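You operate a simulated robot arm through the tools that you are given. There is no shell and no other tool. Be economical: measure what you need, move in short steps, check, and stop when the job is done.

You are at the controls of a simulated robot arm. One attempt, no reset.

Task
Turn the glaze down to WARM, glaze the small pink cake's top and put it under the dome.
Fine: wait for the green lamp; cake and glass dome stand in the middle of the small white plate; swing the arm back to LOAD.
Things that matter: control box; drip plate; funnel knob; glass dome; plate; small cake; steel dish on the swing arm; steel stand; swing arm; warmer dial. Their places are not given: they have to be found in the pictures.

The check looks at the end state, three seconds after you hand in, the way a careful person would. Anything else that was tipped, shoved, dropped, spilled or broken makes it a failure.

Robot
A 7-joint arm with a two-finger parallel gripper, fixed in place. Base frame: the origin is at the foot of the arm, x ahead of it, y to its left, z up; the work surface is at about z = 0.8. Readings come in m, rad, newtons and seconds.
With the tool pointing down near the work surface it reaches from about 0.3 to 0.7 m from the base axis. Its first joint turns from -1.152 to 1.152 rad. Payload 1.57 kg.
Tool frame: the origin (TCP) lies between the finger pads and is the grasp point; the fingertips stand 0.03 m ahead of it; z points along the fingers, y is the line along which they close. Largest opening 0.11 m; finger width 0.024, thickness 0.012; the body of the gripper, 0.048 by 0.112 m, starts 0.078 m behind the TCP.
Orientation is told as [roll, pitch, yaw] about the base's x, y, z axes, in that order, counted from this pose: with the fingers straight down and closing along the base's y, the tool's x points along the base's -x, its y along +y and its z along -z.

Tools
- The arm moves only by the tool nudge_tool. Its argument "steps" is a list of rows, each an object (a shift or turn left out is 0, a gripper value left out holds the last) with "dp": the shift along the tool's x, y, z in units of 20 mm (1.0 is 20 mm), a list of three; "delta_rot": the turn, a rotation vector about the tool's x, y, z in units of 8 degrees (1.0 is 8 degrees), a list of three; "jaw": the opening in per cent of the stroke, from 0 (shut) to 100 (fully open). In form: [{"dp": [x, y, z], "delta_rot": [ax, ay, az], "jaw": jaw}, ...]. A call has 1 to 20 rows; each row shifts and turns the commanded pose from where the row before left it, along the tool's axes as they then stand. A call with a number of a shift or a turn outside -1 to 1 is refused whole. Each row takes 0.2 s and may step no farther than 0.05 m and 0.15 rad from the row before; otherwise, or with a gripper value out of range, the whole call is refused. Where a pose cannot be reached the arm comes as near as it can. A force on the tool above 40 N (or 10 N above the force at the start of the call, whichever is more), or a blocked arm, ends the call early, and 0.2 s more pass. The fingers move at their own pace (about 0.108 m/s each) and stop on an object; they squeeze with about 39 N. The grip force told is the motor's: it shows also when the fingers shut on nothing. Time passes only in rows, and 0.2 s behind the last, so rows that do not move let the fingers close. The reply holds the time, the measured pose of the TCP, the force on the tool along the base axes, the opening and the grip force, in the units named above and with some noise, with the torque about the TCP (base axes, N m) and any sound that the robot's microphone picked up.
- Cameras (640 x 400 px; columns grow to the right, rows downward): "scene" is fixed at [0.1575, -0.4011, 1.4054]; the picture's right is [0.78, -0.63, 0.00], its down [-0.32, -0.40, -0.86] and it looks along [0.54, 0.67, -0.51] (base axes); focal length 289 px, centre (320, 200). "wrist" rides on the gripper at [0.07, 0.016, -0.141] in the tool frame; the picture's right is [-0.23, 0.97, 0.00], its down [-0.85, -0.20, -0.48] and it looks along [-0.47, -0.11, 0.88] (tool axes); focal length 222 px, centre (320, 200).
- get_image(camera): a new picture of that camera. No time passes.
- point_at(camera, pixels): there is no depth. For up to 12 entries [column, row, z] of the newest picture of that camera ("zoom" is the newest enlarged one), the place [x, y] in the base frame at which the ray of that pixel passes the height z, good to about 0.002 m, but the place of the scene camera against the robot may be out by one fixed shift of up to 0.018 m in any direction. No time passes.
- zoom(camera, box): a new picture of the part [left, top, right, bottom] of that camera's present view, enlarged. No time passes.
- job_done(): hands the job in; it is judged then, once.

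Go step by step. Measure first, check grasps and placings, and put right what went wrong. The budget is 80 turns and 46 pictures, counting those below and the enlarged ones. Unless the task says otherwise, let go and move clear before handing in, and close with one line.

The tools are called after "Emit:" as a command line: name --argument value ..., lists and objects as JSON in quotes. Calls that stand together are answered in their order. nudge_tool: Moves the arm, as the interface text tells. Its arguments: {"type":"object","properties":{"steps":{"type":"array","items":{"type":"object","properties":{"dp":{"type":"array","items":{"type":"number"}},"delta_rot":{"type":"array","items":{"type":"number"}},"jaw":{"type":"number"}}}}},"required":["steps"]} The other tools are called the same way: get_image (camera) takes a picture; point_at (camera, pixels) gives the place at which the rays of pixels pass given heights; zoom (camera, box) takes an enlarged picture of a part of a camera's view; job_done () hands the job in.

At the start:

```text
clock: 0.0
tcp_pos: [0.4126, -0.1094, 1.2508]
tcp_rot: [0.001, 0.0, 0.0]
force: [-0.4, 0.6, 0.6]
ft_torque: [-0.01, 0.01, 0.0]
gripper_width: 0.1098
finger_force: 0.0
```

scene: 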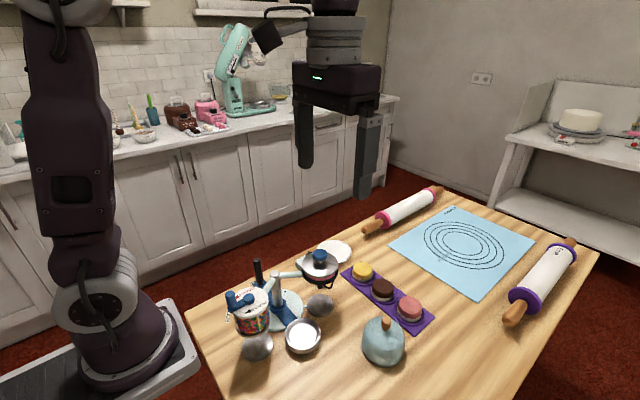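
wrist: 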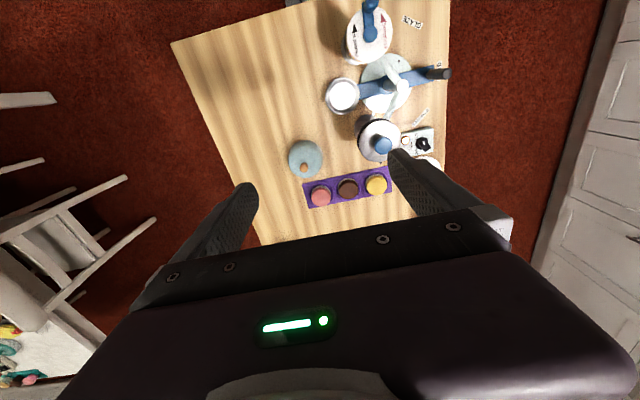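

The pictures show the stand with funnels around scene (215-350, 240-360) and cakes on a purple tray at (345-430, 265-330). I'll enlarge both views first.

Emit:
zoom --camera "scene" --box '[200, 220, 360, 370]'

Emit:
zoom --camera "wrist" --box '[280, 0, 460, 220]'

Emit:
zoom --camera "scene" --box '[310, 230, 450, 370]'

```text
2.67 times, centred on (280, 295) of scene
```

zoom: 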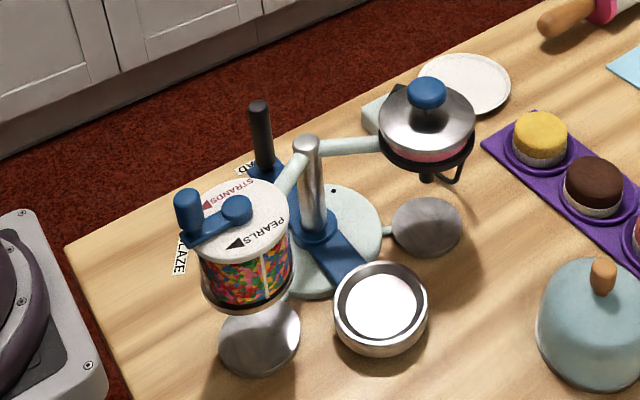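

```text
1.82 times, centred on (370, 110) of wrist
```

zoom: 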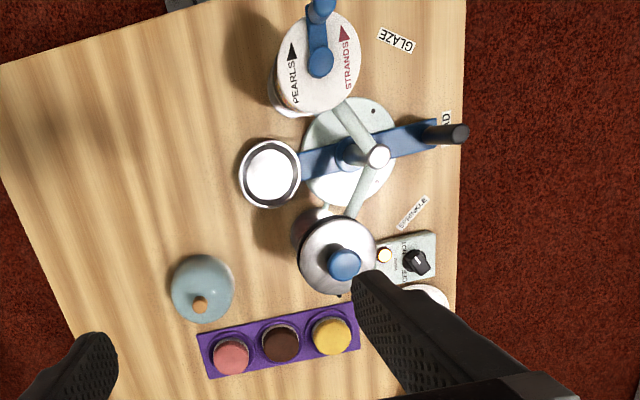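

```text
2.86 times, centred on (380, 300) of scene
```

zoom: 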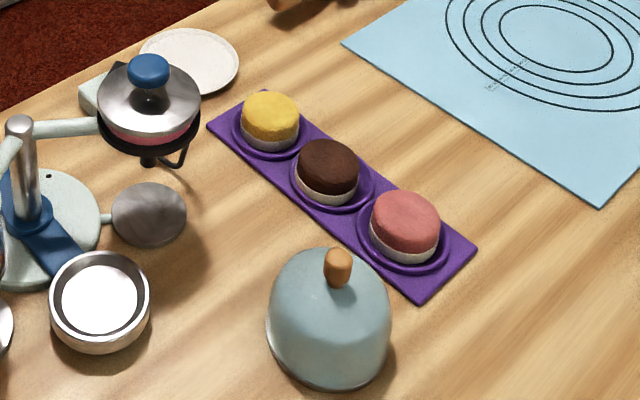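

The handle sits at LOAD, opposite the dish. GLAZE is the label towards the base, so the dish then sits under the pink funnel. I'll measure rough places.

Emit:
point_at --camera "wrist" --pixels '[[320, 188, 0.85], [347, 182, 0.85], [376, 178, 0.85], [304, 168, 0.9], [343, 96, 0.84], [384, 87, 0.82], [440, 73, 0.9], [383, 146, 1.0], [423, 144, 0.83], [431, 162, 0.81], [370, 10, 0.95], [409, 19, 0.8]]'

Emit:
point_at --camera "scene" --pixels '[[409, 300, 0.85], [383, 283, 0.85], [363, 268, 0.85], [386, 323, 0.9], [302, 335, 0.83], [335, 252, 0.81], [320, 256, 1.0], [319, 306, 0.82], [258, 262, 0.9]]'

```text
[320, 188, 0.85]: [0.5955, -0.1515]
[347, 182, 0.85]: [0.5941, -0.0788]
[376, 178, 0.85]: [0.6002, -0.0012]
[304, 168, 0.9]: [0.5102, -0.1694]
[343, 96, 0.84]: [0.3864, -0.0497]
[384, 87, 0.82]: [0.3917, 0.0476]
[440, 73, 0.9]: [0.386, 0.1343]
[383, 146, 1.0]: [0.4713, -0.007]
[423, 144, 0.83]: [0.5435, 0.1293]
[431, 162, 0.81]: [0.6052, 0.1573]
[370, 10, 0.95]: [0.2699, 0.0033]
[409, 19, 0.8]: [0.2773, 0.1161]
```

```text
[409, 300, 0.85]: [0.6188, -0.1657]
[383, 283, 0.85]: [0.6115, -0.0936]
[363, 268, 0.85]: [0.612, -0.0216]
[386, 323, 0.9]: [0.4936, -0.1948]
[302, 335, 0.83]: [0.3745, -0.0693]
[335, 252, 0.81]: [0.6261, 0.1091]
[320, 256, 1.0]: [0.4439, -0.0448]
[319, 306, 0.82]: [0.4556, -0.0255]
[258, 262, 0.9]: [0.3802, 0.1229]
```

The places are only roughly known, so I'll bring the wrist camera nearer to the stand and control box.

Emit:
nudge_tool --steps '[{"dp": [0.2, 1, 0.4]}, {"dp": [0.2, 1, 0.4]}, {"dp": [0.2, 1, 0.4]}, {"dp": [0.2, 1, 0.4]}, {"dp": [0.2, 1, 0.4]}, {"dp": [0.2, 1, 0.4]}, {"dp": [0.2, 1, 0.4]}, {"dp": [0.2, 1, 0.4]}, {"dp": [0.2, 1, 0.4]}]'

Emit:
get_image --camera "wrist"

```text
clock: 2.0
tcp_pos: [0.3781, 0.0725, 1.179]
tcp_rot: [0.001, 0.0, -0.001]
force: [0.1, -0.1, 0.6]
ft_torque: [-0.02, 0.0, -0.03]
gripper_width: 0.1098
finger_force: 0.1
```

```text
40 pictures are left
```

wrist: 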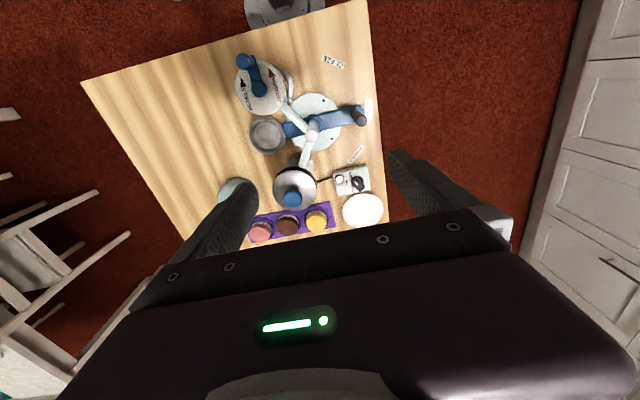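

The stand, box and plate are now clear of the gripper in the wrist view. I'll zoom on the box (350,180) and the stand.

Emit:
zoom --camera "wrist" --box '[310, 140, 390, 230]'

Emit:
zoom --camera "wrist" --box '[210, 40, 390, 240]'

```text
4.44 times, centred on (350, 185) of wrist
```

zoom: 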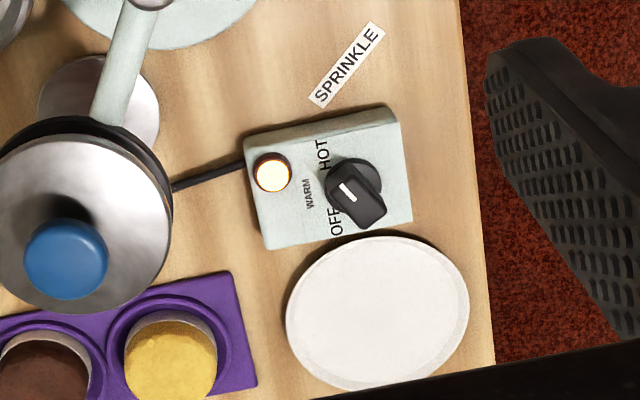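

```text
2.00 times, centred on (300, 140) of wrist
```

zoom: 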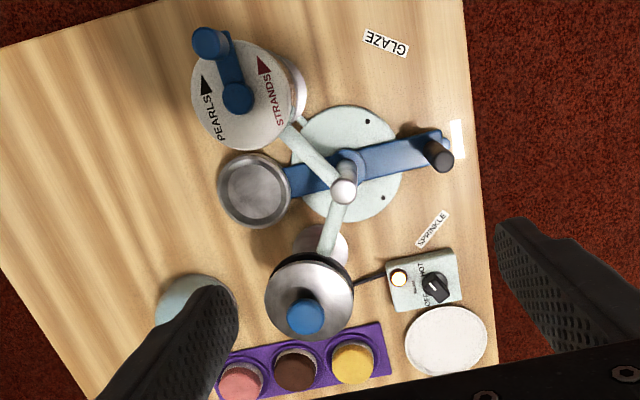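

The dial points at HOT, WARM lies counterclockwise of it, and the lamp is amber. I'll measure the dial and look at the funnel closely.

Emit:
point_at --camera "wrist" --pixels '[[354, 182.5, 0.85], [350, 182, 0.85], [345, 187, 0.835], [346, 178, 0.835], [347, 192, 0.835], [363, 210, 0.81], [313, 133, 0.95], [292, 198, 1.0], [267, 134, 0.84], [361, 117, 0.9]]'

Emit:
zoom --camera "scene" --box '[285, 235, 355, 325]'

Emit:
zoom --camera "wrist" --box '[330, 160, 375, 200]'

```text
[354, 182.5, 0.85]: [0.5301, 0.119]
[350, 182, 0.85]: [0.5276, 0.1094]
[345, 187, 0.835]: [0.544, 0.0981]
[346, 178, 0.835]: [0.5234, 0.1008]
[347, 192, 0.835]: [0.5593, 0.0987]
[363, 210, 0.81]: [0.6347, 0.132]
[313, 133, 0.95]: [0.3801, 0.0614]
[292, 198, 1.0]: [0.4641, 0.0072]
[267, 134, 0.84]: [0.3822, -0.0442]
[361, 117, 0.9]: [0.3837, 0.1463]
```

```text
4.44 times, centred on (320, 280) of scene
```

zoom: 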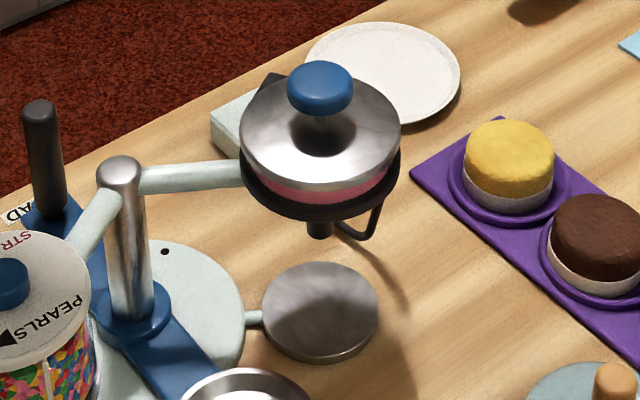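

```text
10.00 times, centred on (352, 180) of wrist
```

zoom: 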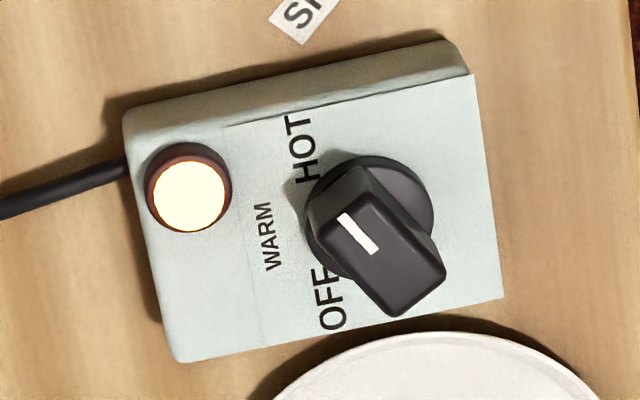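

I'll turn the dial, label and bar pixels of this zoom into base coordinates.

Emit:
point_at --camera "zoom" --pixels '[[372, 215, 0.84], [306, 150, 0.84], [267, 237, 0.84], [330, 300, 0.84], [342, 214, 0.87], [374, 251, 0.87], [352, 190, 0.87], [420, 288, 0.87], [150, 120, 0.84], [470, 75, 0.84], [500, 298, 0.84], [185, 360, 0.84]]'

```text
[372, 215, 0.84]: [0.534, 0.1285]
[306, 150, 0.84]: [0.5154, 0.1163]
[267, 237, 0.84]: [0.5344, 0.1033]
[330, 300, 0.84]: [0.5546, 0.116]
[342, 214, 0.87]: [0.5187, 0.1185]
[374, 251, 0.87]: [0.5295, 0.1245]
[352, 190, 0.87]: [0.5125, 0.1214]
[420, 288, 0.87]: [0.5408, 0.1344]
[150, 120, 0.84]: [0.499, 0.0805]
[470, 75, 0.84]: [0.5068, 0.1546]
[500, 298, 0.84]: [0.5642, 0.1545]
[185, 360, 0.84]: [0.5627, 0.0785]
```

WARM lies straight along −y from the dial's centre at about (0.532, 0.128), and the pointer is about 60° off it at HOT. I'll move above the dial and take a second look for heights.

Emit:
nudge_tool --steps '[{"dp": [-0.95, 0.35, 0.6]}, {"dp": [-0.95, 0.35, 0.6]}, {"dp": [-0.95, 0.35, 0.6]}, {"dp": [-0.95, 0.35, 0.6]}, {"dp": [-0.95, 0.35, 0.6]}, {"dp": [-0.95, 0.35, 0.6]}, {"dp": [-0.95, 0.35, 0.6]}, {"dp": [-0.95, 0.35, 0.6]}]'

Emit:
get_image --camera "wrist"

```text
clock: 3.8
tcp_pos: [0.5303, 0.1275, 1.0809]
tcp_rot: [-0.001, -0.001, -0.001]
force: [-0.6, -0.2, 0.0]
ft_torque: [-0.01, 0.0, 0.0]
gripper_width: 0.1101
finger_force: 0.0
```

```text
35 pictures are left
```

wrist: 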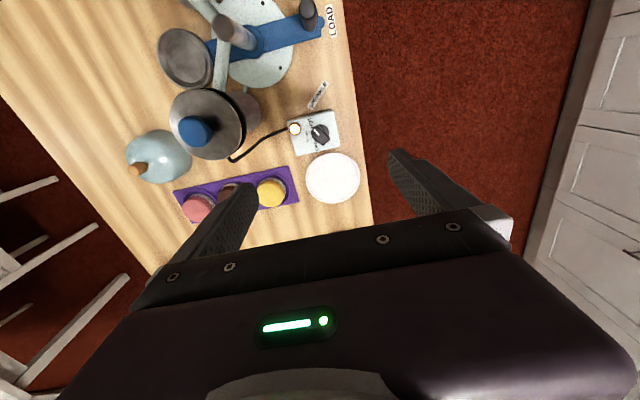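

Emit:
zoom --camera "wrist" --box '[285, 100, 365, 160]'

Emit:
point_at --camera "wrist" --pixels '[[332, 178, 0.81], [332, 178, 0.82], [196, 131, 1.0], [196, 131, 0.96], [134, 170, 0.92], [134, 170, 0.88], [271, 190, 0.85], [271, 190, 0.83], [202, 207, 0.84], [236, 24, 1.0], [308, 12, 0.95], [182, 57, 0.84]]'

```text
6.67 times, centred on (325, 130) of wrist
```

zoom: 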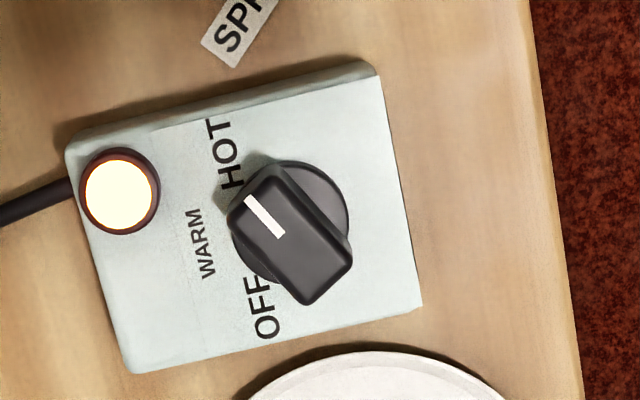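

```text
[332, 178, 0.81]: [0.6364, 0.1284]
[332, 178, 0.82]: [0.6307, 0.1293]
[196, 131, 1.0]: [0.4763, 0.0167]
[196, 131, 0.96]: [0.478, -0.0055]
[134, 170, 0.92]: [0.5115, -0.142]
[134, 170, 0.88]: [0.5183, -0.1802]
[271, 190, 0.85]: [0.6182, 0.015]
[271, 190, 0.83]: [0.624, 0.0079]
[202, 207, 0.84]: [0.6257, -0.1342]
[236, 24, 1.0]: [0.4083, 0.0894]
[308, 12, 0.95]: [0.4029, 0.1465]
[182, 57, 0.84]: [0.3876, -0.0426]
```

Emit:
point_at --camera "zoom" --pixels '[[248, 199, 0.85], [248, 199, 0.87], [281, 235, 0.85], [281, 235, 0.87], [265, 165, 0.85], [350, 290, 0.85], [300, 180, 0.84], [202, 243, 0.84], [202, 243, 0.83], [228, 152, 0.84], [264, 308, 0.84], [378, 75, 0.84]]'

```text
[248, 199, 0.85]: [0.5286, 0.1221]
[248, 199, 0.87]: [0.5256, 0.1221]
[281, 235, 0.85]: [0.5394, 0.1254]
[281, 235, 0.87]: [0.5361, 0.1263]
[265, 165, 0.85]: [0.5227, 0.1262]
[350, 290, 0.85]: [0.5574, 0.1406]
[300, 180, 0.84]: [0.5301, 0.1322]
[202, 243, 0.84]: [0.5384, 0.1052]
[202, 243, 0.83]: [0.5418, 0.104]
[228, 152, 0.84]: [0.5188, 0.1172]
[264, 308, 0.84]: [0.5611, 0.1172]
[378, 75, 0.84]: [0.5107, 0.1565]
```

Two views agree that the dial's centre is at about (0.541, 0.128), the bar top near z 0.845, and the bar 30° from x. I'll turn the gripper +30°, half close it and come down over the bar.

Emit:
nudge_tool --steps '[{"dp": [-0.53, 0.02, 0], "jaw": 50}, {"delta_rot": [0, 0, -0.95], "dp": [0, 0, 1]}, {"delta_rot": [0, 0, -0.95], "dp": [0, 0, 1]}, {"delta_rot": [0, 0, -0.95], "dp": [0, 0, 1]}, {"delta_rot": [0, 0, -0.95], "dp": [0, 0, 1]}, {"dp": [0, 0, 1]}, {"dp": [0, 0, 1]}, {"dp": [0, 0, 1]}, {"dp": [0, 0, 1]}, {"dp": [0, 0, 1]}, {"dp": [0, 0, 0.6]}]'

Emit:
get_image --camera "wrist"

Emit:
zoom --camera "scene" --box '[260, 200, 400, 300]'

```text
clock: 6.2
tcp_pos: [0.5391, 0.1266, 0.8895]
tcp_rot: [0.001, -0.001, 0.53]
force: [-0.6, 0.0, 0.4]
ft_torque: [0.0, 0.02, 0.01]
gripper_width: 0.0549
finger_force: 0.1
```

```text
33 pictures are left
```

wrist: 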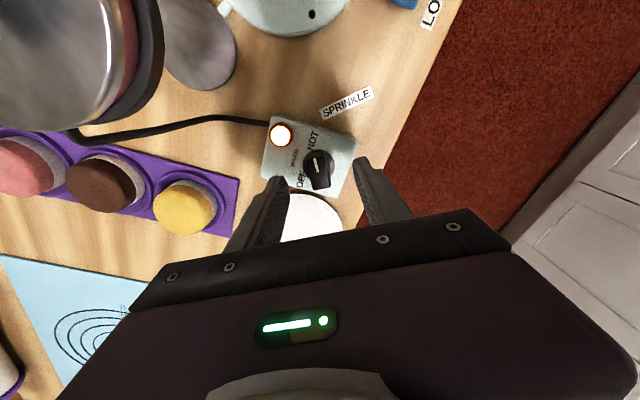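

```text
4.00 times, centred on (330, 250) of scene
```

zoom: 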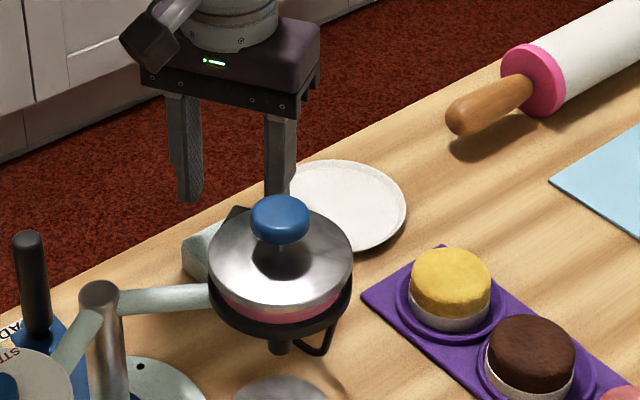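

The dial (318,168) is right under the tool line. I'll enlarge it to check alignment before lowering.

Emit:
zoom --camera "wrist" --box '[250, 110, 370, 200]'

Emit:
point_at --camera "wrist" --pixels '[[318, 168, 0.83], [318, 168, 0.84], [318, 168, 0.85], [294, 158, 0.82], [294, 158, 0.83], [314, 141, 0.82], [300, 182, 0.82]]'

```text
4.44 times, centred on (310, 155) of wrist
```

zoom: 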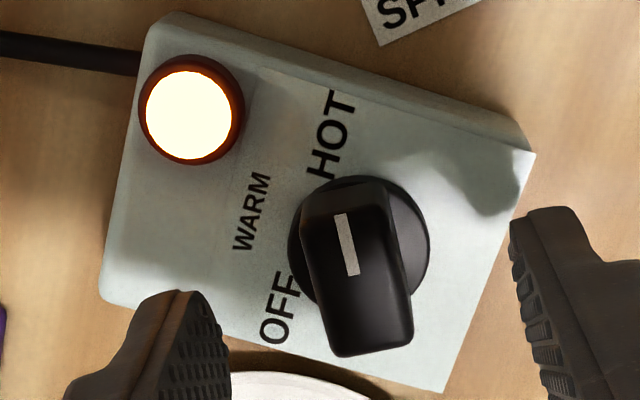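

```text
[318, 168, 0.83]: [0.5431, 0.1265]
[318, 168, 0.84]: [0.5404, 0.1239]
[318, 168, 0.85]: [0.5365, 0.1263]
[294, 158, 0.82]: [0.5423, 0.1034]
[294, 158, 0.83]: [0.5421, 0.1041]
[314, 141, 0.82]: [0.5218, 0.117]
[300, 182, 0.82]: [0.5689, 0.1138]
```

The bar is parallel to the fingers, about 2.5 mm to the tool's −y side. I'll correct that, lower about 27 mm and close.

Emit:
nudge_tool --steps '[{"dp": [-0.15, -0.12, 0.6]}, {"dp": [0, 0, 0.7]}, {"jaw": 0}, {}, {}]'

Emit:
zoom --camera "wrist" --box '[250, 110, 370, 200]'

```text
clock: 7.4
tcp_pos: [0.5438, 0.1281, 0.8635]
tcp_rot: [0.001, 0.001, 0.529]
force: [0.5, 0.8, -1.8]
ft_torque: [0.14, -0.23, -0.01]
gripper_width: 0.0181
finger_force: 32.7
```

```text
4.44 times, centred on (310, 155) of wrist
```

zoom: 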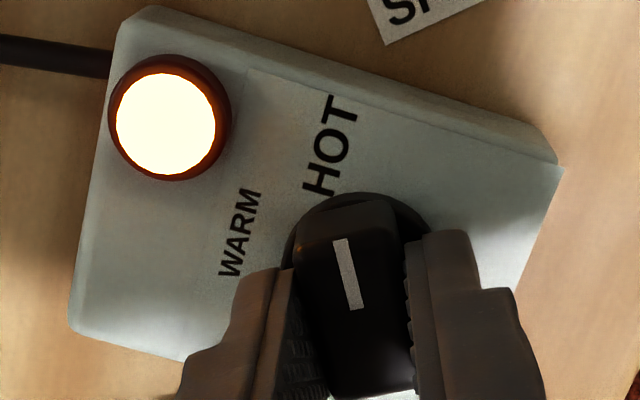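

The bar is gripped at 18 mm opening. I'll turn counterclockwise about 56° and check.

Emit:
nudge_tool --steps '[{"delta_rot": [0, 0, -0.7]}, {"delta_rot": [0, 0, -0.7]}, {"delta_rot": [0, 0, -0.7]}, {"delta_rot": [0, 0, -0.7]}, {"delta_rot": [0, 0, -0.7]}, {"delta_rot": [0, 0, -0.7]}, {"delta_rot": [0, 0, -0.7]}, {"delta_rot": [0, 0, -0.7]}, {"delta_rot": [0, 0, -0.7]}, {"delta_rot": [0, 0, -0.7]}]'

Emit:
zoom --camera "wrist" --box '[250, 100, 390, 205]'

```text
clock: 9.6
tcp_pos: [0.542, 0.1283, 0.8647]
tcp_rot: [0.003, -0.001, 1.51]
force: [-17.2, 27.9, -8.9]
ft_torque: [0.31, 0.17, -0.02]
gripper_width: 0.018
finger_force: 33.0
```

```text
3.81 times, centred on (320, 152) of wrist
```

zoom: 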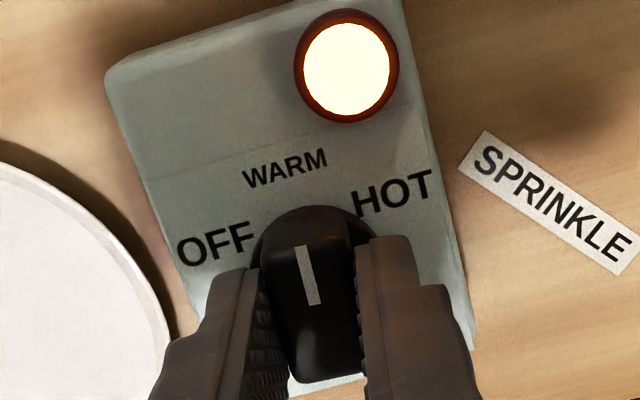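

The pointer now points at WARM. I'll open, rise and check the dial and lamp.

Emit:
nudge_tool --steps '[{"jaw": 50}, {}, {"dp": [0, 0, -1]}, {"dp": [0, 0, -1]}, {"dp": [0, 0, -1]}, {"dp": [0, 0, -1]}]'

Emit:
get_image --camera "wrist"

Emit:
zoom --camera "wrist" --box '[260, 70, 400, 175]'

```text
clock: 11.0
tcp_pos: [0.5419, 0.1277, 0.9463]
tcp_rot: [-0.001, 0.0, 1.508]
force: [0.2, -0.6, -0.1]
ft_torque: [0.01, 0.0, 0.0]
gripper_width: 0.0549
finger_force: 0.0
```

```text
28 pictures are left
```

wrist: 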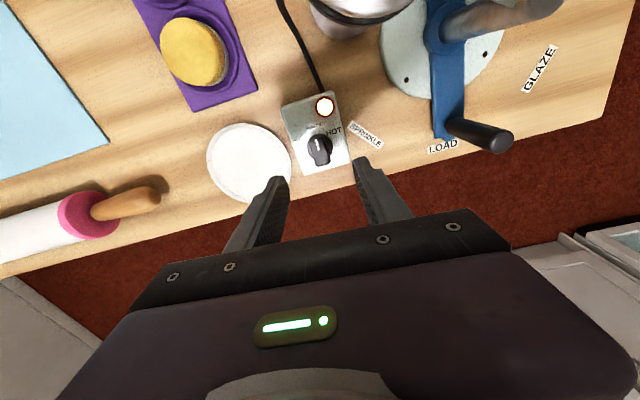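

```text
3.81 times, centred on (330, 122) of wrist
```

zoom: 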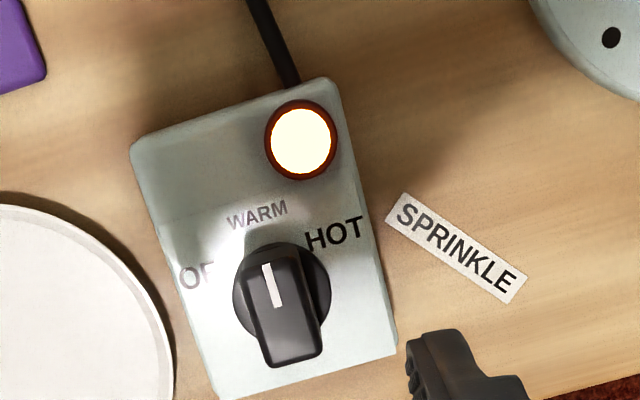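

The dial shows WARM, the lamp is still amber, and nothing moved. Next I'll carry the gripper at yaw 90° over the pink cake near (0.615, -0.145).

Emit:
nudge_tool --steps '[{"delta_rot": [0, 0, -0.44], "dp": [0, -1, -0.5]}, {"dp": [0, -1, -0.5]}, {"dp": [0, -1, -0.5]}, {"dp": [0.9, -0.6, 0]}, {"dp": [1, 0, 0]}, {"dp": [1, 0, 0]}, {"dp": [1, 0, 0]}, {"dp": [1, 0, 0]}, {"dp": [1, 0, 0]}, {"dp": [1, 0, 0]}, {"dp": [1, 0, 0]}, {"dp": [1, 0, 0]}, {"dp": [1, 0, 0]}, {"dp": [1, 0, 0]}, {"dp": [1, 0, 0]}, {"dp": [1, 0, 0]}, {"dp": [0.7, 0, 0], "jaw": 80}]'

Emit:
get_image --camera "wrist"

```text
clock: 14.6
tcp_pos: [0.6158, -0.1471, 0.9748]
tcp_rot: [-0.001, 0.0, 1.569]
force: [0.4, 0.4, -0.6]
ft_torque: [-0.02, -0.02, 0.04]
gripper_width: 0.0879
finger_force: 0.1
```

```text
26 pictures are left
```

wrist: 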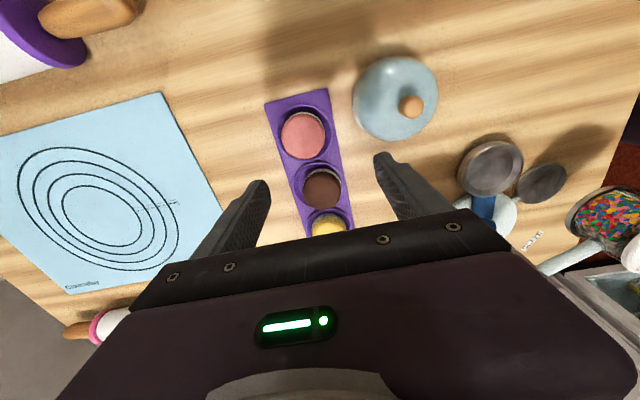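

The pink cake shows at (303,134) in a good view. I'll measure it, the dome and the dish.

Emit:
point_at --camera "wrist" --pixels '[[303, 134, 0.84], [303, 134, 0.85], [303, 134, 0.86], [281, 134, 0.85], [325, 134, 0.85], [322, 187, 0.85], [411, 107, 0.9], [411, 107, 0.93], [394, 97, 0.85], [490, 167, 0.84], [543, 183, 0.82], [303, 134, 0.8]]'

Emit:
zoom --camera "wrist" --box '[250, 50, 450, 180]'

Emit:
zoom --camera "wrist" --box '[430, 110, 640, 260]'

```text
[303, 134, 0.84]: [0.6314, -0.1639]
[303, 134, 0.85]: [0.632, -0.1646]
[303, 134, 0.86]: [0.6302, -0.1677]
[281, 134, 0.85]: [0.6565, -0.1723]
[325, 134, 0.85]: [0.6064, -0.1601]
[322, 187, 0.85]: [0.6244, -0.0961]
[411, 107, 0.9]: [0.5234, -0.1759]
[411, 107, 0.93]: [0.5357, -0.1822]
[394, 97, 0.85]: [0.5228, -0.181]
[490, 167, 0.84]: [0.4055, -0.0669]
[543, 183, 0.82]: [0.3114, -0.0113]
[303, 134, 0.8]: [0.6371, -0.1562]
```

```text
3.08 times, centred on (350, 115) of wrist
```

zoom: 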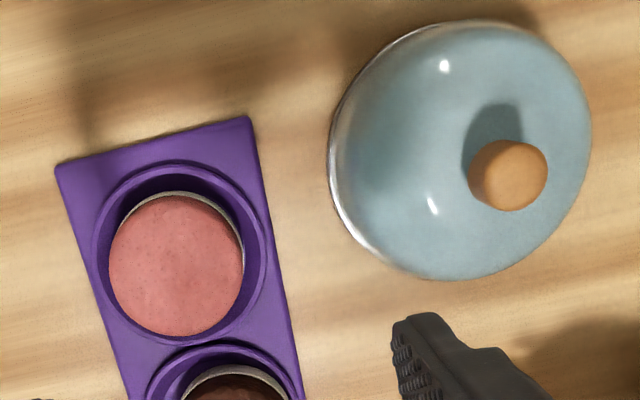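

```text
2.67 times, centred on (535, 185) of wrist
```

zoom: 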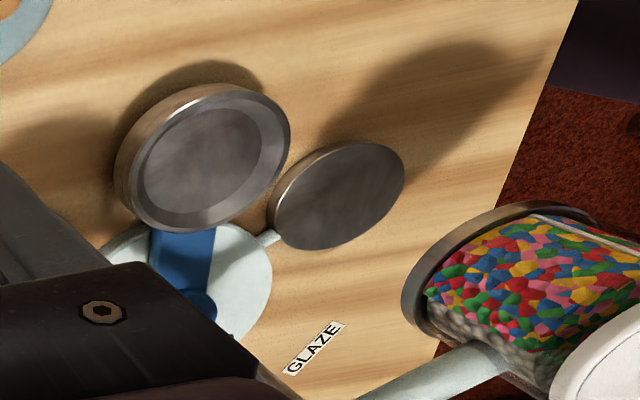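

The cake looks 52–58 mm wide near (0.632, -0.164), but its height is uncertain. I'll come closer for parallax.

Emit:
nudge_tool --steps '[{"dp": [0.3, -0.3, 1], "jaw": 76}, {"dp": [0.3, -0.3, 1]}, {"dp": [0.2, -0.2, 1]}, {"dp": [0, 0, 0.7]}]'

Emit:
get_image --camera "wrist"

```text
clock: 15.6
tcp_pos: [0.6316, -0.1624, 0.9014]
tcp_rot: [-0.001, -0.001, 1.57]
force: [0.3, 0.4, 0.0]
ft_torque: [0.0, 0.0, 0.0]
gripper_width: 0.0834
finger_force: 0.1
```

```text
23 pictures are left
```

wrist: 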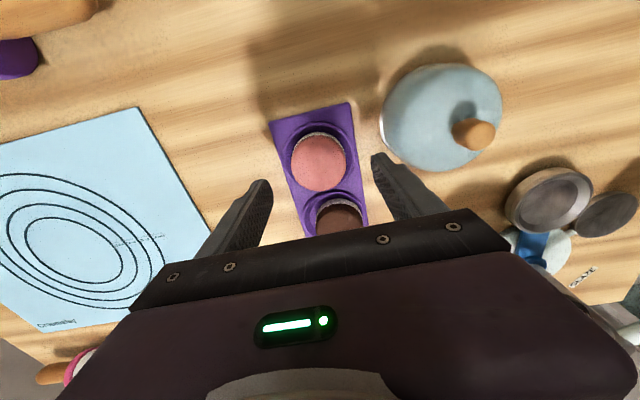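

Emit:
point_at --camera "wrist" --pixels '[[319, 161, 0.86], [319, 161, 0.84], [319, 161, 0.82], [319, 161, 0.8], [292, 161, 0.83], [346, 161, 0.83], [475, 134, 0.9], [475, 134, 0.93], [475, 134, 0.87], [548, 200, 0.84], [548, 200, 0.82], [548, 200, 0.86]]'

Emit:
zoom --camera "wrist" --box '[250, 60, 510, 220]'

```text
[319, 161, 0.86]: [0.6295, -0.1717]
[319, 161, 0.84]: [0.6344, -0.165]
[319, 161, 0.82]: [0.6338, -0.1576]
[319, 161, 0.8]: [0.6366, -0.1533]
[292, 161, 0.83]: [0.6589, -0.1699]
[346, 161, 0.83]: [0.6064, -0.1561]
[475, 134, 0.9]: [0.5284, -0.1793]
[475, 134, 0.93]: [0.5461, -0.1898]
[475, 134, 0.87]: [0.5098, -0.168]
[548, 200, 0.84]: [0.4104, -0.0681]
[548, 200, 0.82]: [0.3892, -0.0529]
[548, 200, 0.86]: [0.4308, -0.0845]
```

```text
2.46 times, centred on (380, 140) of wrist
```

zoom: 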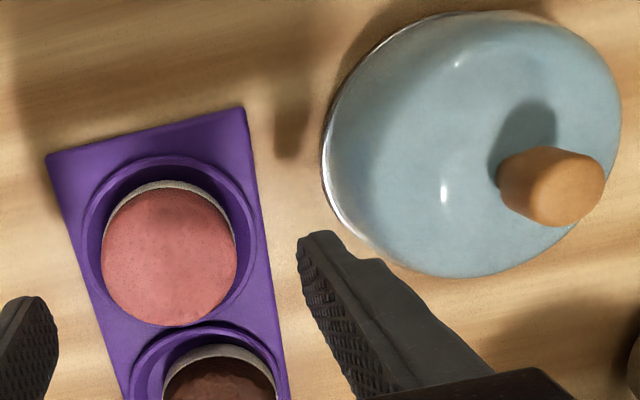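

The rays cross at about (0.633, -0.163) with the cake top near z 0.837 and a width of about 53 mm. I'll grip its upper half, keeping the fingertips high so they later clear the dish rim.

Emit:
nudge_tool --steps '[{"dp": [0.02, -0.08, 0.9]}, {"dp": [0, 0, 0.9]}, {"dp": [0, 0, 0.7]}, {}]'

Emit:
zoom --camera "scene" --box '[350, 230, 470, 340]'

```text
clock: 16.6
tcp_pos: [0.6326, -0.1614, 0.8513]
tcp_rot: [-0.001, -0.001, 1.569]
force: [0.0, -0.7, 0.2]
ft_torque: [0.03, 0.01, 0.01]
gripper_width: 0.0835
finger_force: 0.2
```

```text
3.64 times, centred on (410, 285) of scene
```

zoom: 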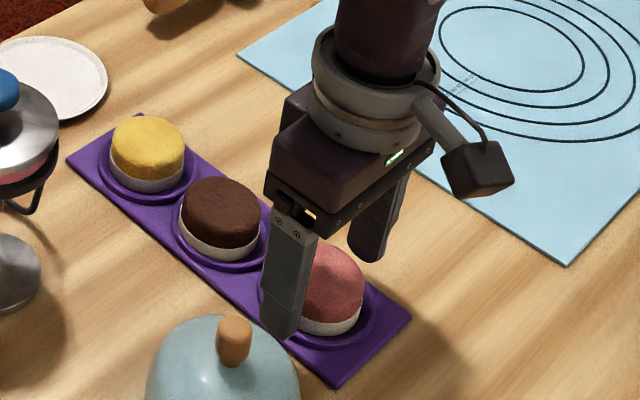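

The cake is about 31 mm tall, so the tips are at mid-height. Closing and lifting a little.

Emit:
nudge_tool --steps '[{"jaw": 0}, {}, {}, {"dp": [0, 0, -0.5]}, {"dp": [0, 0, -1]}, {"dp": [0, 0, -1]}]'

Emit:
zoom --camera "scene" --box '[350, 200, 470, 310]'

```text
clock: 18.0
tcp_pos: [0.6322, -0.1609, 0.901]
tcp_rot: [0.001, 0.0, 1.568]
force: [0.3, -0.8, 0.4]
ft_torque: [-0.03, 0.0, -0.01]
gripper_width: 0.0535
finger_force: 38.7
```

```text
3.64 times, centred on (410, 255) of scene
```

zoom: 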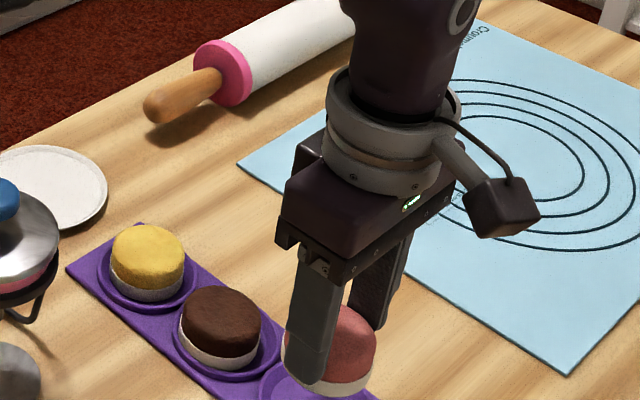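

The cake is held (53.5 mm, free of the tray). From two earlier views the dish is at about (0.388, -0.048, 0.825), the arm's axis at (0.392, 0.054), the handle top at (0.393, 0.148, 0.892) and the funnel knob at (0.479, -0.002, 0.972). I'll carry the cake high towards the dish.

Emit:
nudge_tool --steps '[{"dp": [0, 0, -1]}, {"dp": [0, 0, -1]}, {"dp": [0, 0, -1]}, {"dp": [0, 0, -1]}, {"dp": [0, 0.94, 0]}, {"dp": [0, 0.94, 0]}, {"dp": [0, 0.94, 0]}, {"dp": [0, 0.94, 0]}, {"dp": [0, 0.94, 0]}, {"dp": [0, 0.94, 0]}, {"dp": [0, 0.94, 0]}, {"dp": [0, 0.94, 0]}, {"dp": [0, 0.94, 0]}, {"dp": [0, 0.94, 0]}, {"dp": [0, 0.94, 0]}, {"dp": [0, 0.94, 0]}, {"dp": [0, 0.94, 0]}]'

Emit:
nudge_tool --steps '[{"delta_rot": [0, 0, 0.937]}, {"delta_rot": [0, 0, 0.937]}, {"delta_rot": [0, 0, 0.937]}, {"delta_rot": [0, 0, 0.937]}, {"delta_rot": [0, 0, 0.937]}, {"delta_rot": [0, 0, 0.937]}, {"dp": [-0.7, 0.7, 0]}, {"dp": [-0.7, 0.7, 0]}, {"dp": [-0.7, 0.7, 0]}, {"dp": [-0.7, 0.7, 0]}]'

Emit:
get_image --camera "wrist"

```text
clock: 21.6
tcp_pos: [0.3876, -0.1618, 0.9807]
tcp_rot: [-0.001, 0.001, 1.566]
force: [0.0, 0.1, -0.3]
ft_torque: [-0.02, 0.02, 0.04]
gripper_width: 0.0538
finger_force: 38.9
```

```text
clock: 23.8
tcp_pos: [0.3882, -0.0819, 0.9816]
tcp_rot: [0.001, -0.001, 0.783]
force: [-1.1, -0.2, -0.5]
ft_torque: [-0.03, 0.02, -0.02]
gripper_width: 0.0539
finger_force: 38.9
```

```text
19 pictures are left
```

wrist: 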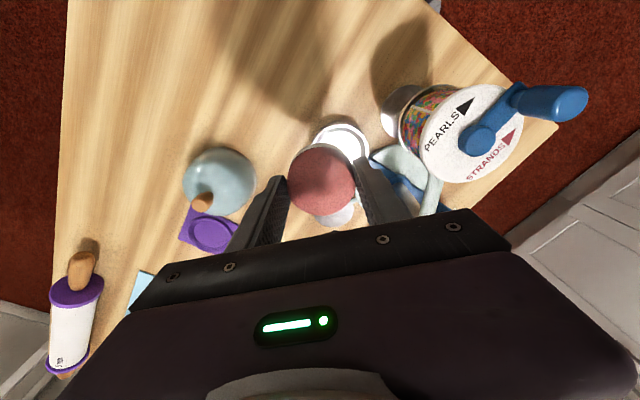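

The dish (342,~148) peeks out behind the cake at (322,180). I'll enlarge to fix its centre.

Emit:
zoom --camera "wrist" --box '[270, 100, 400, 230]'

```text
3.08 times, centred on (335, 165) of wrist
```

zoom: 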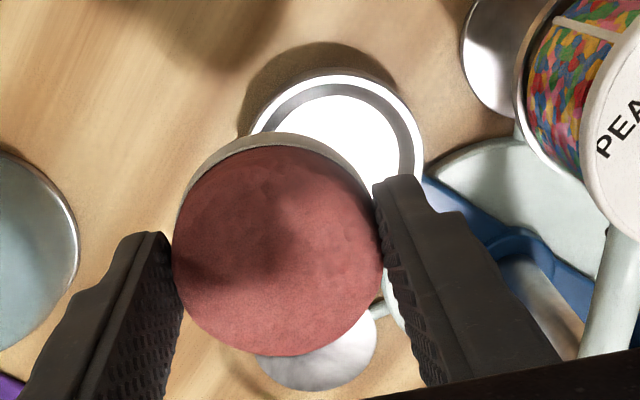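

The dish centre is confirmed at about (0.387, -0.049). I'll move over it and lower to just above the floor.

Emit:
nudge_tool --steps '[{"dp": [-0.6, 0.6, 0]}, {"dp": [-0.6, 0.6, 0]}, {"dp": [0, 0, 1]}, {"dp": [0, 0, 1]}, {"dp": [0, 0, 1]}, {"dp": [0, 0, 1]}, {"dp": [0, 0, 1]}, {"dp": [0, 0, 0.15]}]'

Emit:
zoom --camera "scene" --box '[220, 230, 360, 380]'

```text
clock: 25.6
tcp_pos: [0.3891, -0.0491, 0.8777]
tcp_rot: [0.0, 0.0, 0.784]
force: [-0.9, 0.6, -0.7]
ft_torque: [0.01, 0.02, 0.0]
gripper_width: 0.0534
finger_force: 38.6
```

```text
2.67 times, centred on (290, 305) of scene
```

zoom: 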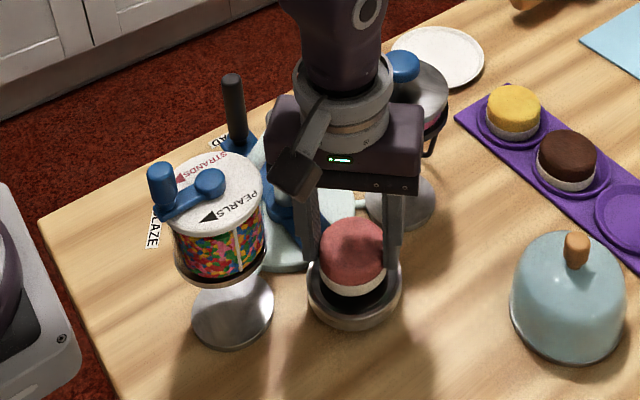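

The cake hangs just over the dish and is centred. I'll lower in small steps, watching the force.

Emit:
nudge_tool --steps '[{"dp": [0, 0, 0.2]}, {"dp": [0, 0, 0.15]}]'

```text
clock: 26.2
tcp_pos: [0.3884, -0.0475, 0.8691]
tcp_rot: [0.001, 0.0, 0.782]
force: [0.5, 0.6, -0.3]
ft_torque: [-0.02, 0.0, 0.01]
gripper_width: 0.0538
finger_force: 38.8
```

Emit:
nudge_tool --steps '[{"dp": [0, 0, 0.12]}, {"dp": [0, 0, 0.0]}]'

Emit:
zoom --camera "wrist" --box '[240, 110, 400, 230]'

```text
clock: 26.8
tcp_pos: [0.3881, -0.0486, 0.8675]
tcp_rot: [0.001, 0.0, 0.785]
force: [-0.8, -0.3, 0.3]
ft_torque: [-0.01, 0.01, -0.01]
gripper_width: 0.0537
finger_force: 39.4
```

```text
3.33 times, centred on (320, 170) of wrist
```

zoom: 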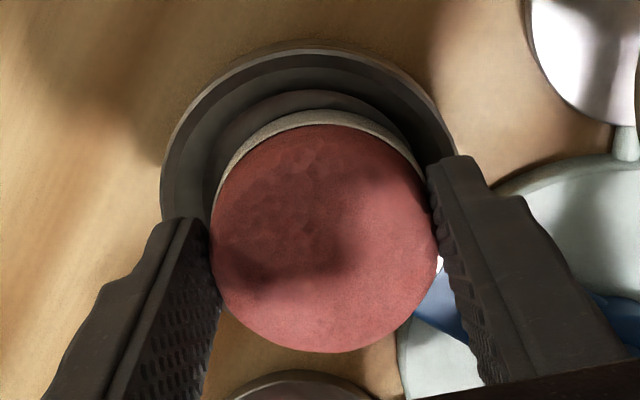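

The dish centre lies about 3–4 mm to the tool's −y side, so I'll correct that and keep lowering to contact.

Emit:
nudge_tool --steps '[{"dp": [0.08, -0.18, 0]}, {"dp": [0, 0, 0.1]}, {"dp": [0, 0, 0.1]}, {}]'

```text
clock: 27.8
tcp_pos: [0.3912, -0.0524, 0.8643]
tcp_rot: [-0.003, -0.001, 0.784]
force: [1.5, -0.4, 35.5]
ft_torque: [0.35, -0.42, -0.05]
gripper_width: 0.0537
finger_force: 39.6
```

Contact gives 35 N at z 0.864. I'll ease off a little, release and rise.

Emit:
nudge_tool --steps '[{"dp": [0, 0, -0.07]}, {"jaw": 76}, {}, {"dp": [0, 0, -0.7]}, {"dp": [0, 0, -1]}, {"dp": [0, 0, -1]}]'

Emit:
zoom --camera "wrist" --box '[240, 90, 400, 210]'

```text
clock: 29.2
tcp_pos: [0.391, -0.0534, 0.9184]
tcp_rot: [0.0, -0.001, 0.783]
force: [1.0, -1.1, 0.4]
ft_torque: [0.02, 0.0, -0.01]
gripper_width: 0.0837
finger_force: 0.1
```

```text
3.33 times, centred on (320, 150) of wrist
```

zoom: 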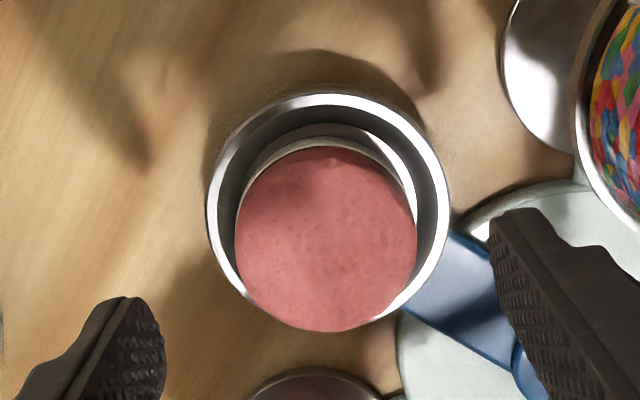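

The cake sits level and centred in the dish. Now I'll rise above everything, turn to yaw −30° and move over the swing-arm handle.

Emit:
nudge_tool --steps '[{"dp": [0, 0, -1]}, {"dp": [0, 0, -1]}, {"dp": [0, 0, -1]}, {"dp": [0, 0, -1], "delta_rot": [0, 0, 0.94]}, {"dp": [0, 0, -1], "delta_rot": [0, 0, 0.94]}, {"delta_rot": [0, 0, 0.94]}, {"delta_rot": [0, 0, 0.94]}, {"delta_rot": [0, 0, 0.94]}, {"delta_rot": [0, 0, 0.94]}, {"delta_rot": [0, 0, 0.94]}, {"delta_rot": [0, 0, 0.94]}, {"delta_rot": [0, 0, 0.94]}, {"delta_rot": [0, 0, 0.94]}]'

Emit:
nudge_tool --steps '[{"dp": [0.5, 0.866, 0]}, {"dp": [0.5, 0.866, 0]}, {"dp": [0.5, 0.866, 0]}, {"dp": [0.5, 0.866, 0]}, {"dp": [0.5, 0.866, 0]}, {"dp": [0.5, 0.866, 0]}, {"dp": [0.5, 0.866, 0]}, {"dp": [0.5, 0.866, 0]}, {"dp": [0.5, 0.866, 0]}, {"dp": [0.5, 0.866, 0], "jaw": 50}]'

Emit:
get_image --camera "wrist"

Emit:
get_image --camera "scene"

```text
clock: 32.0
tcp_pos: [0.3892, -0.0529, 1.0196]
tcp_rot: [0.0, -0.001, -0.532]
force: [0.1, 0.4, -0.6]
ft_torque: [-0.02, -0.02, 0.0]
gripper_width: 0.0835
finger_force: 0.1
```

```text
clock: 34.2
tcp_pos: [0.3901, 0.1483, 1.0206]
tcp_rot: [0.001, 0.0, -0.528]
force: [0.0, 0.3, 0.4]
ft_torque: [0.02, -0.01, -0.01]
gripper_width: 0.0552
finger_force: 0.0
```

```text
14 pictures are left
```

wrist: 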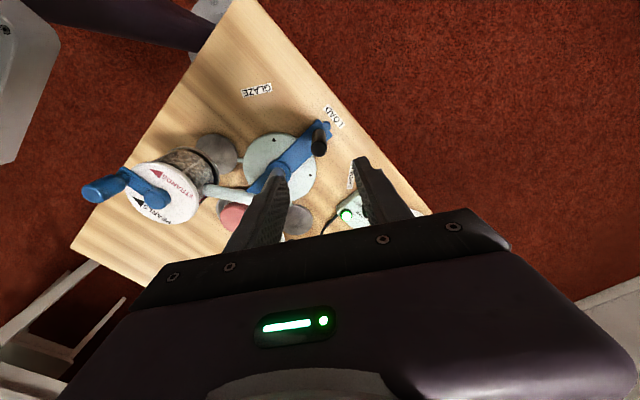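

```text
13 pictures are left
```

scene: 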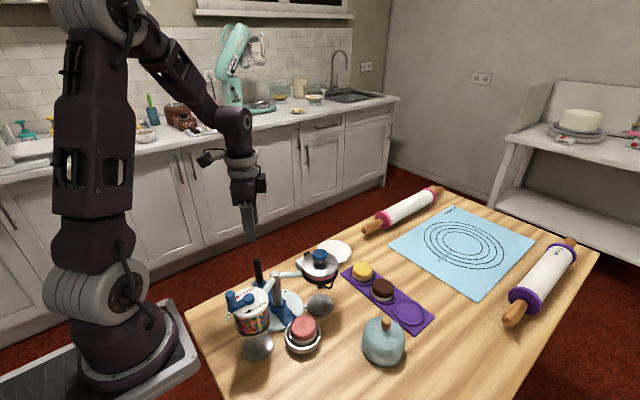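

The lamp at wrist (346,213) looks green already, and the handle top is at (320,148). I'll measure the handle.

Emit:
point_at --camera "wrist" --pixels '[[320, 149, 0.89], [320, 149, 0.9], [320, 149, 0.88], [321, 126, 0.83], [321, 126, 0.82], [257, 90, 0.8], [334, 117, 0.8], [280, 165, 0.81]]'

Emit:
zoom --camera "wrist" --box '[280, 110, 380, 230]'

```text
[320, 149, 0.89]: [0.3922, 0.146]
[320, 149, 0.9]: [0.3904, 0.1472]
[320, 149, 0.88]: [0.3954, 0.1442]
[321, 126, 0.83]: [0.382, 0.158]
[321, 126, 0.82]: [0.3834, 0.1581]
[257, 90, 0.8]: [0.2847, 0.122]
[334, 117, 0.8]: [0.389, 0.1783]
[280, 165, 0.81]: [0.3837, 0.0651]
```

```text
3.33 times, centred on (330, 170) of wrist
```

zoom: 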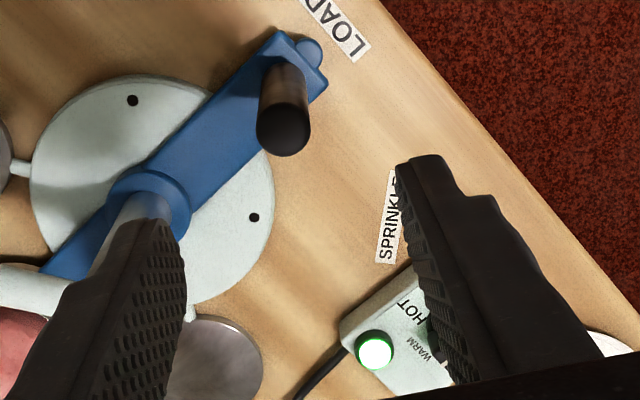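

The lamp is green and the handle axis is at (0.392, 0.147). I'll come down over the handle and close on it.

Emit:
nudge_tool --steps '[{"dp": [-0.11, 0, 1]}, {"dp": [0, 0, 1]}, {"dp": [0, 0, 1]}, {"dp": [0, 0, 1]}, {"dp": [0, 0, 1]}, {"dp": [0, 0, 1]}, {"dp": [0, 0, 1]}, {"dp": [0, 0, 0.25]}, {"jaw": 0}, {}, {}]'

```text
clock: 36.6
tcp_pos: [0.3937, 0.1456, 0.8736]
tcp_rot: [0.0, 0.0, -0.528]
force: [0.5, -3.9, -9.0]
ft_torque: [0.74, -0.66, 0.0]
gripper_width: 0.0196
finger_force: 33.5
```

The handle is held (19.6 mm). I'll start the swing counterclockwise around (0.392, 0.054) with a short 15° test.

Emit:
nudge_tool --steps '[{"dp": [0.336, -0.216, 0], "delta_rot": [0, 0, -0.625]}, {"dp": [0.336, -0.216, 0], "delta_rot": [0, 0, -0.625]}, {"dp": [0.336, -0.216, 0], "delta_rot": [0, 0, -0.625]}, {}]'

```text
clock: 37.6
tcp_pos: [0.3702, 0.1429, 0.875]
tcp_rot: [0.003, -0.001, -0.265]
force: [-1.6, 4.9, 30.3]
ft_torque: [-0.75, 0.77, -0.04]
gripper_width: 0.0197
finger_force: 33.4
```

The swing follows the arc with little side force, though z shows 30 N. I'll continue in small parts, easing up a hair.

Emit:
nudge_tool --steps '[{"dp": [0.336, -0.216, -0.04], "delta_rot": [0, 0, -0.625]}, {"dp": [0.336, -0.216, 0], "delta_rot": [0, 0, -0.625]}, {"dp": [0.336, -0.216, 0], "delta_rot": [0, 0, -0.625]}, {}]'

```text
clock: 38.6
tcp_pos: [0.3456, 0.1328, 0.8754]
tcp_rot: [-0.002, 0.002, -0.005]
force: [2.7, -2.9, -28.5]
ft_torque: [0.98, -0.6, 0.01]
gripper_width: 0.0197
finger_force: 33.9
```

The side forces stay small and the angle is now about 120°. I'll continue towards about 145°.

Emit:
nudge_tool --steps '[{"dp": [0.336, -0.216, 0.02], "delta_rot": [0, 0, -0.625]}, {"dp": [0.336, -0.216, 0], "delta_rot": [0, 0, -0.625]}, {"dp": [0.336, -0.216, 0], "delta_rot": [0, 0, -0.625]}, {"dp": [0.336, -0.216, 0], "delta_rot": [0, 0, -0.625]}, {"dp": [0.336, -0.216, 0], "delta_rot": [0, 0, -0.625]}, {}]'

Emit:
zoom --camera "scene" --box '[220, 220, 370, 370]'

```text
clock: 40.0
tcp_pos: [0.317, 0.1068, 0.8744]
tcp_rot: [-0.001, 0.002, 0.432]
force: [-18.9, 9.6, 25.1]
ft_torque: [0.86, 0.49, -0.06]
gripper_width: 0.0197
finger_force: 33.2
```

```text
2.67 times, centred on (295, 295) of scene
```

zoom: 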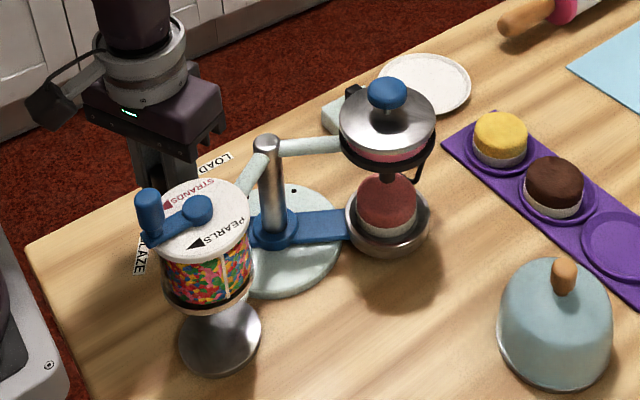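

The nozzle is nearly above the cake, and the arm is at 145° with no stop felt yet. I'll turn about 3° more with a slight radius relief and read the force.

Emit:
nudge_tool --steps '[{"dp": [0.2, -0.13, -0.01], "delta_rot": [0, 0, -0.375]}, {}]'

```text
clock: 40.5
tcp_pos: [0.3161, 0.1054, 0.8745]
tcp_rot: [0.001, -0.005, 0.486]
force: [-3.3, 8.5, -4.7]
ft_torque: [-1.04, -0.14, -0.01]
gripper_width: 0.0197
finger_force: 33.6
stopped in row 2: the force on the tool passed its limit at 45 N (the readings are from after the stop); the commanded pose is now the measured one
```

The force limit tripped at about 146°, so that is the GLAZE stop, and the lamp is green. I'll let go, rise and move over the funnel knob.

Emit:
nudge_tool --steps '[{"jaw": 45}, {}, {"dp": [0, 0, -1]}, {"dp": [0, 0, -1]}, {"dp": [0, 0, -1]}, {"dp": [0, 0, -1]}, {"dp": [0, 0, -1]}, {"dp": [0, 0, -1]}, {"dp": [0, 0, -1]}, {"dp": [0, 0, -1]}, {"dp": [-0.523, -0.949, 0]}, {"dp": [-0.523, -0.949, 0]}, {"dp": [-0.523, -0.949, 0]}, {"dp": [-0.523, -0.949, 0]}, {"dp": [-0.523, -0.949, 0]}, {"dp": [-0.523, -0.949, 0]}, {"dp": [-0.523, -0.949, 0]}, {"dp": [-0.523, -0.949, 0]}, {"dp": [-0.523, -0.949, 0]}]'

Emit:
get_image --camera "wrist"

```text
clock: 44.5
tcp_pos: [0.4803, -0.004, 1.0364]
tcp_rot: [0.003, -0.005, 0.486]
force: [0.1, 0.5, -1.0]
ft_torque: [0.02, -0.01, 0.01]
gripper_width: 0.0495
finger_force: 0.1
```

```text
10 pictures are left
```

wrist: 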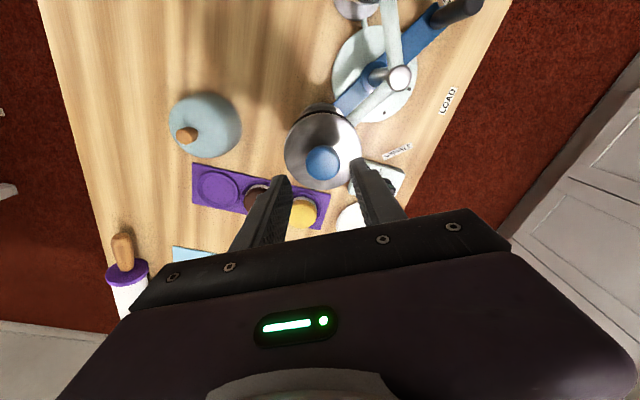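

The knob (322,161) is under the tool. I'll confirm its place and take the dome's and plate's along the way.

Emit:
point_at --camera "wrist" --pixels '[[322, 161, 0.97], [322, 161, 0.98], [322, 161, 0.96], [186, 135, 0.88], [186, 135, 0.89], [186, 135, 0.87], [204, 124, 0.83]]'

Emit:
nudge_tool --steps '[{"dp": [0, 0, 1]}, {"dp": [0, 0, 1]}]'

Emit:
zoom --camera "scene" --box '[280, 220, 360, 320]'

```text
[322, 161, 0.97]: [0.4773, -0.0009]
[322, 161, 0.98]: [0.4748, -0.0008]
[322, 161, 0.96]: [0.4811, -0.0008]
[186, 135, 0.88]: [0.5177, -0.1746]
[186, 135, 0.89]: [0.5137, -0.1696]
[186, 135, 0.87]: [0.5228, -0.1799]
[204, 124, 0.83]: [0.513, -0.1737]
```

```text
clock: 45.1
tcp_pos: [0.4795, -0.0048, 0.9951]
tcp_rot: [0.002, -0.005, 0.486]
force: [0.2, 0.2, 0.3]
ft_torque: [0.01, -0.04, -0.02]
gripper_width: 0.0496
finger_force: 0.1
```

```text
4.00 times, centred on (320, 270) of scene
```

zoom: 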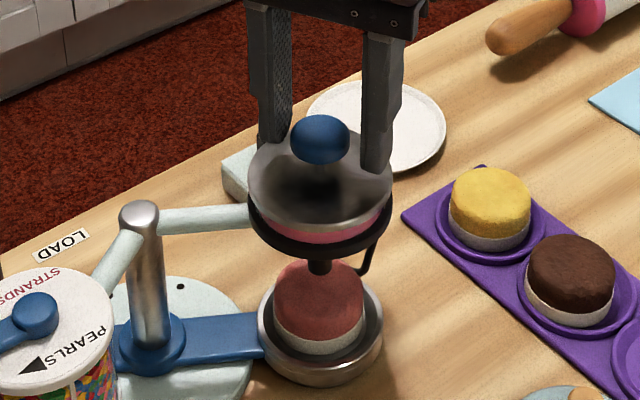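

The nozzle is well above the cake's centre and the fingers bracket the blue knob. I'll close on the knob.

Emit:
nudge_tool --steps '[{"dp": [-0.03, 0.2, 0.35]}, {"jaw": 0}, {}, {}]'

```text
clock: 46.1
tcp_pos: [0.4777, 0.0003, 0.9886]
tcp_rot: [-0.002, -0.005, 0.489]
force: [5.4, -15.4, -0.7]
ft_torque: [-0.42, -0.21, -0.02]
gripper_width: 0.0326
finger_force: 41.0
```

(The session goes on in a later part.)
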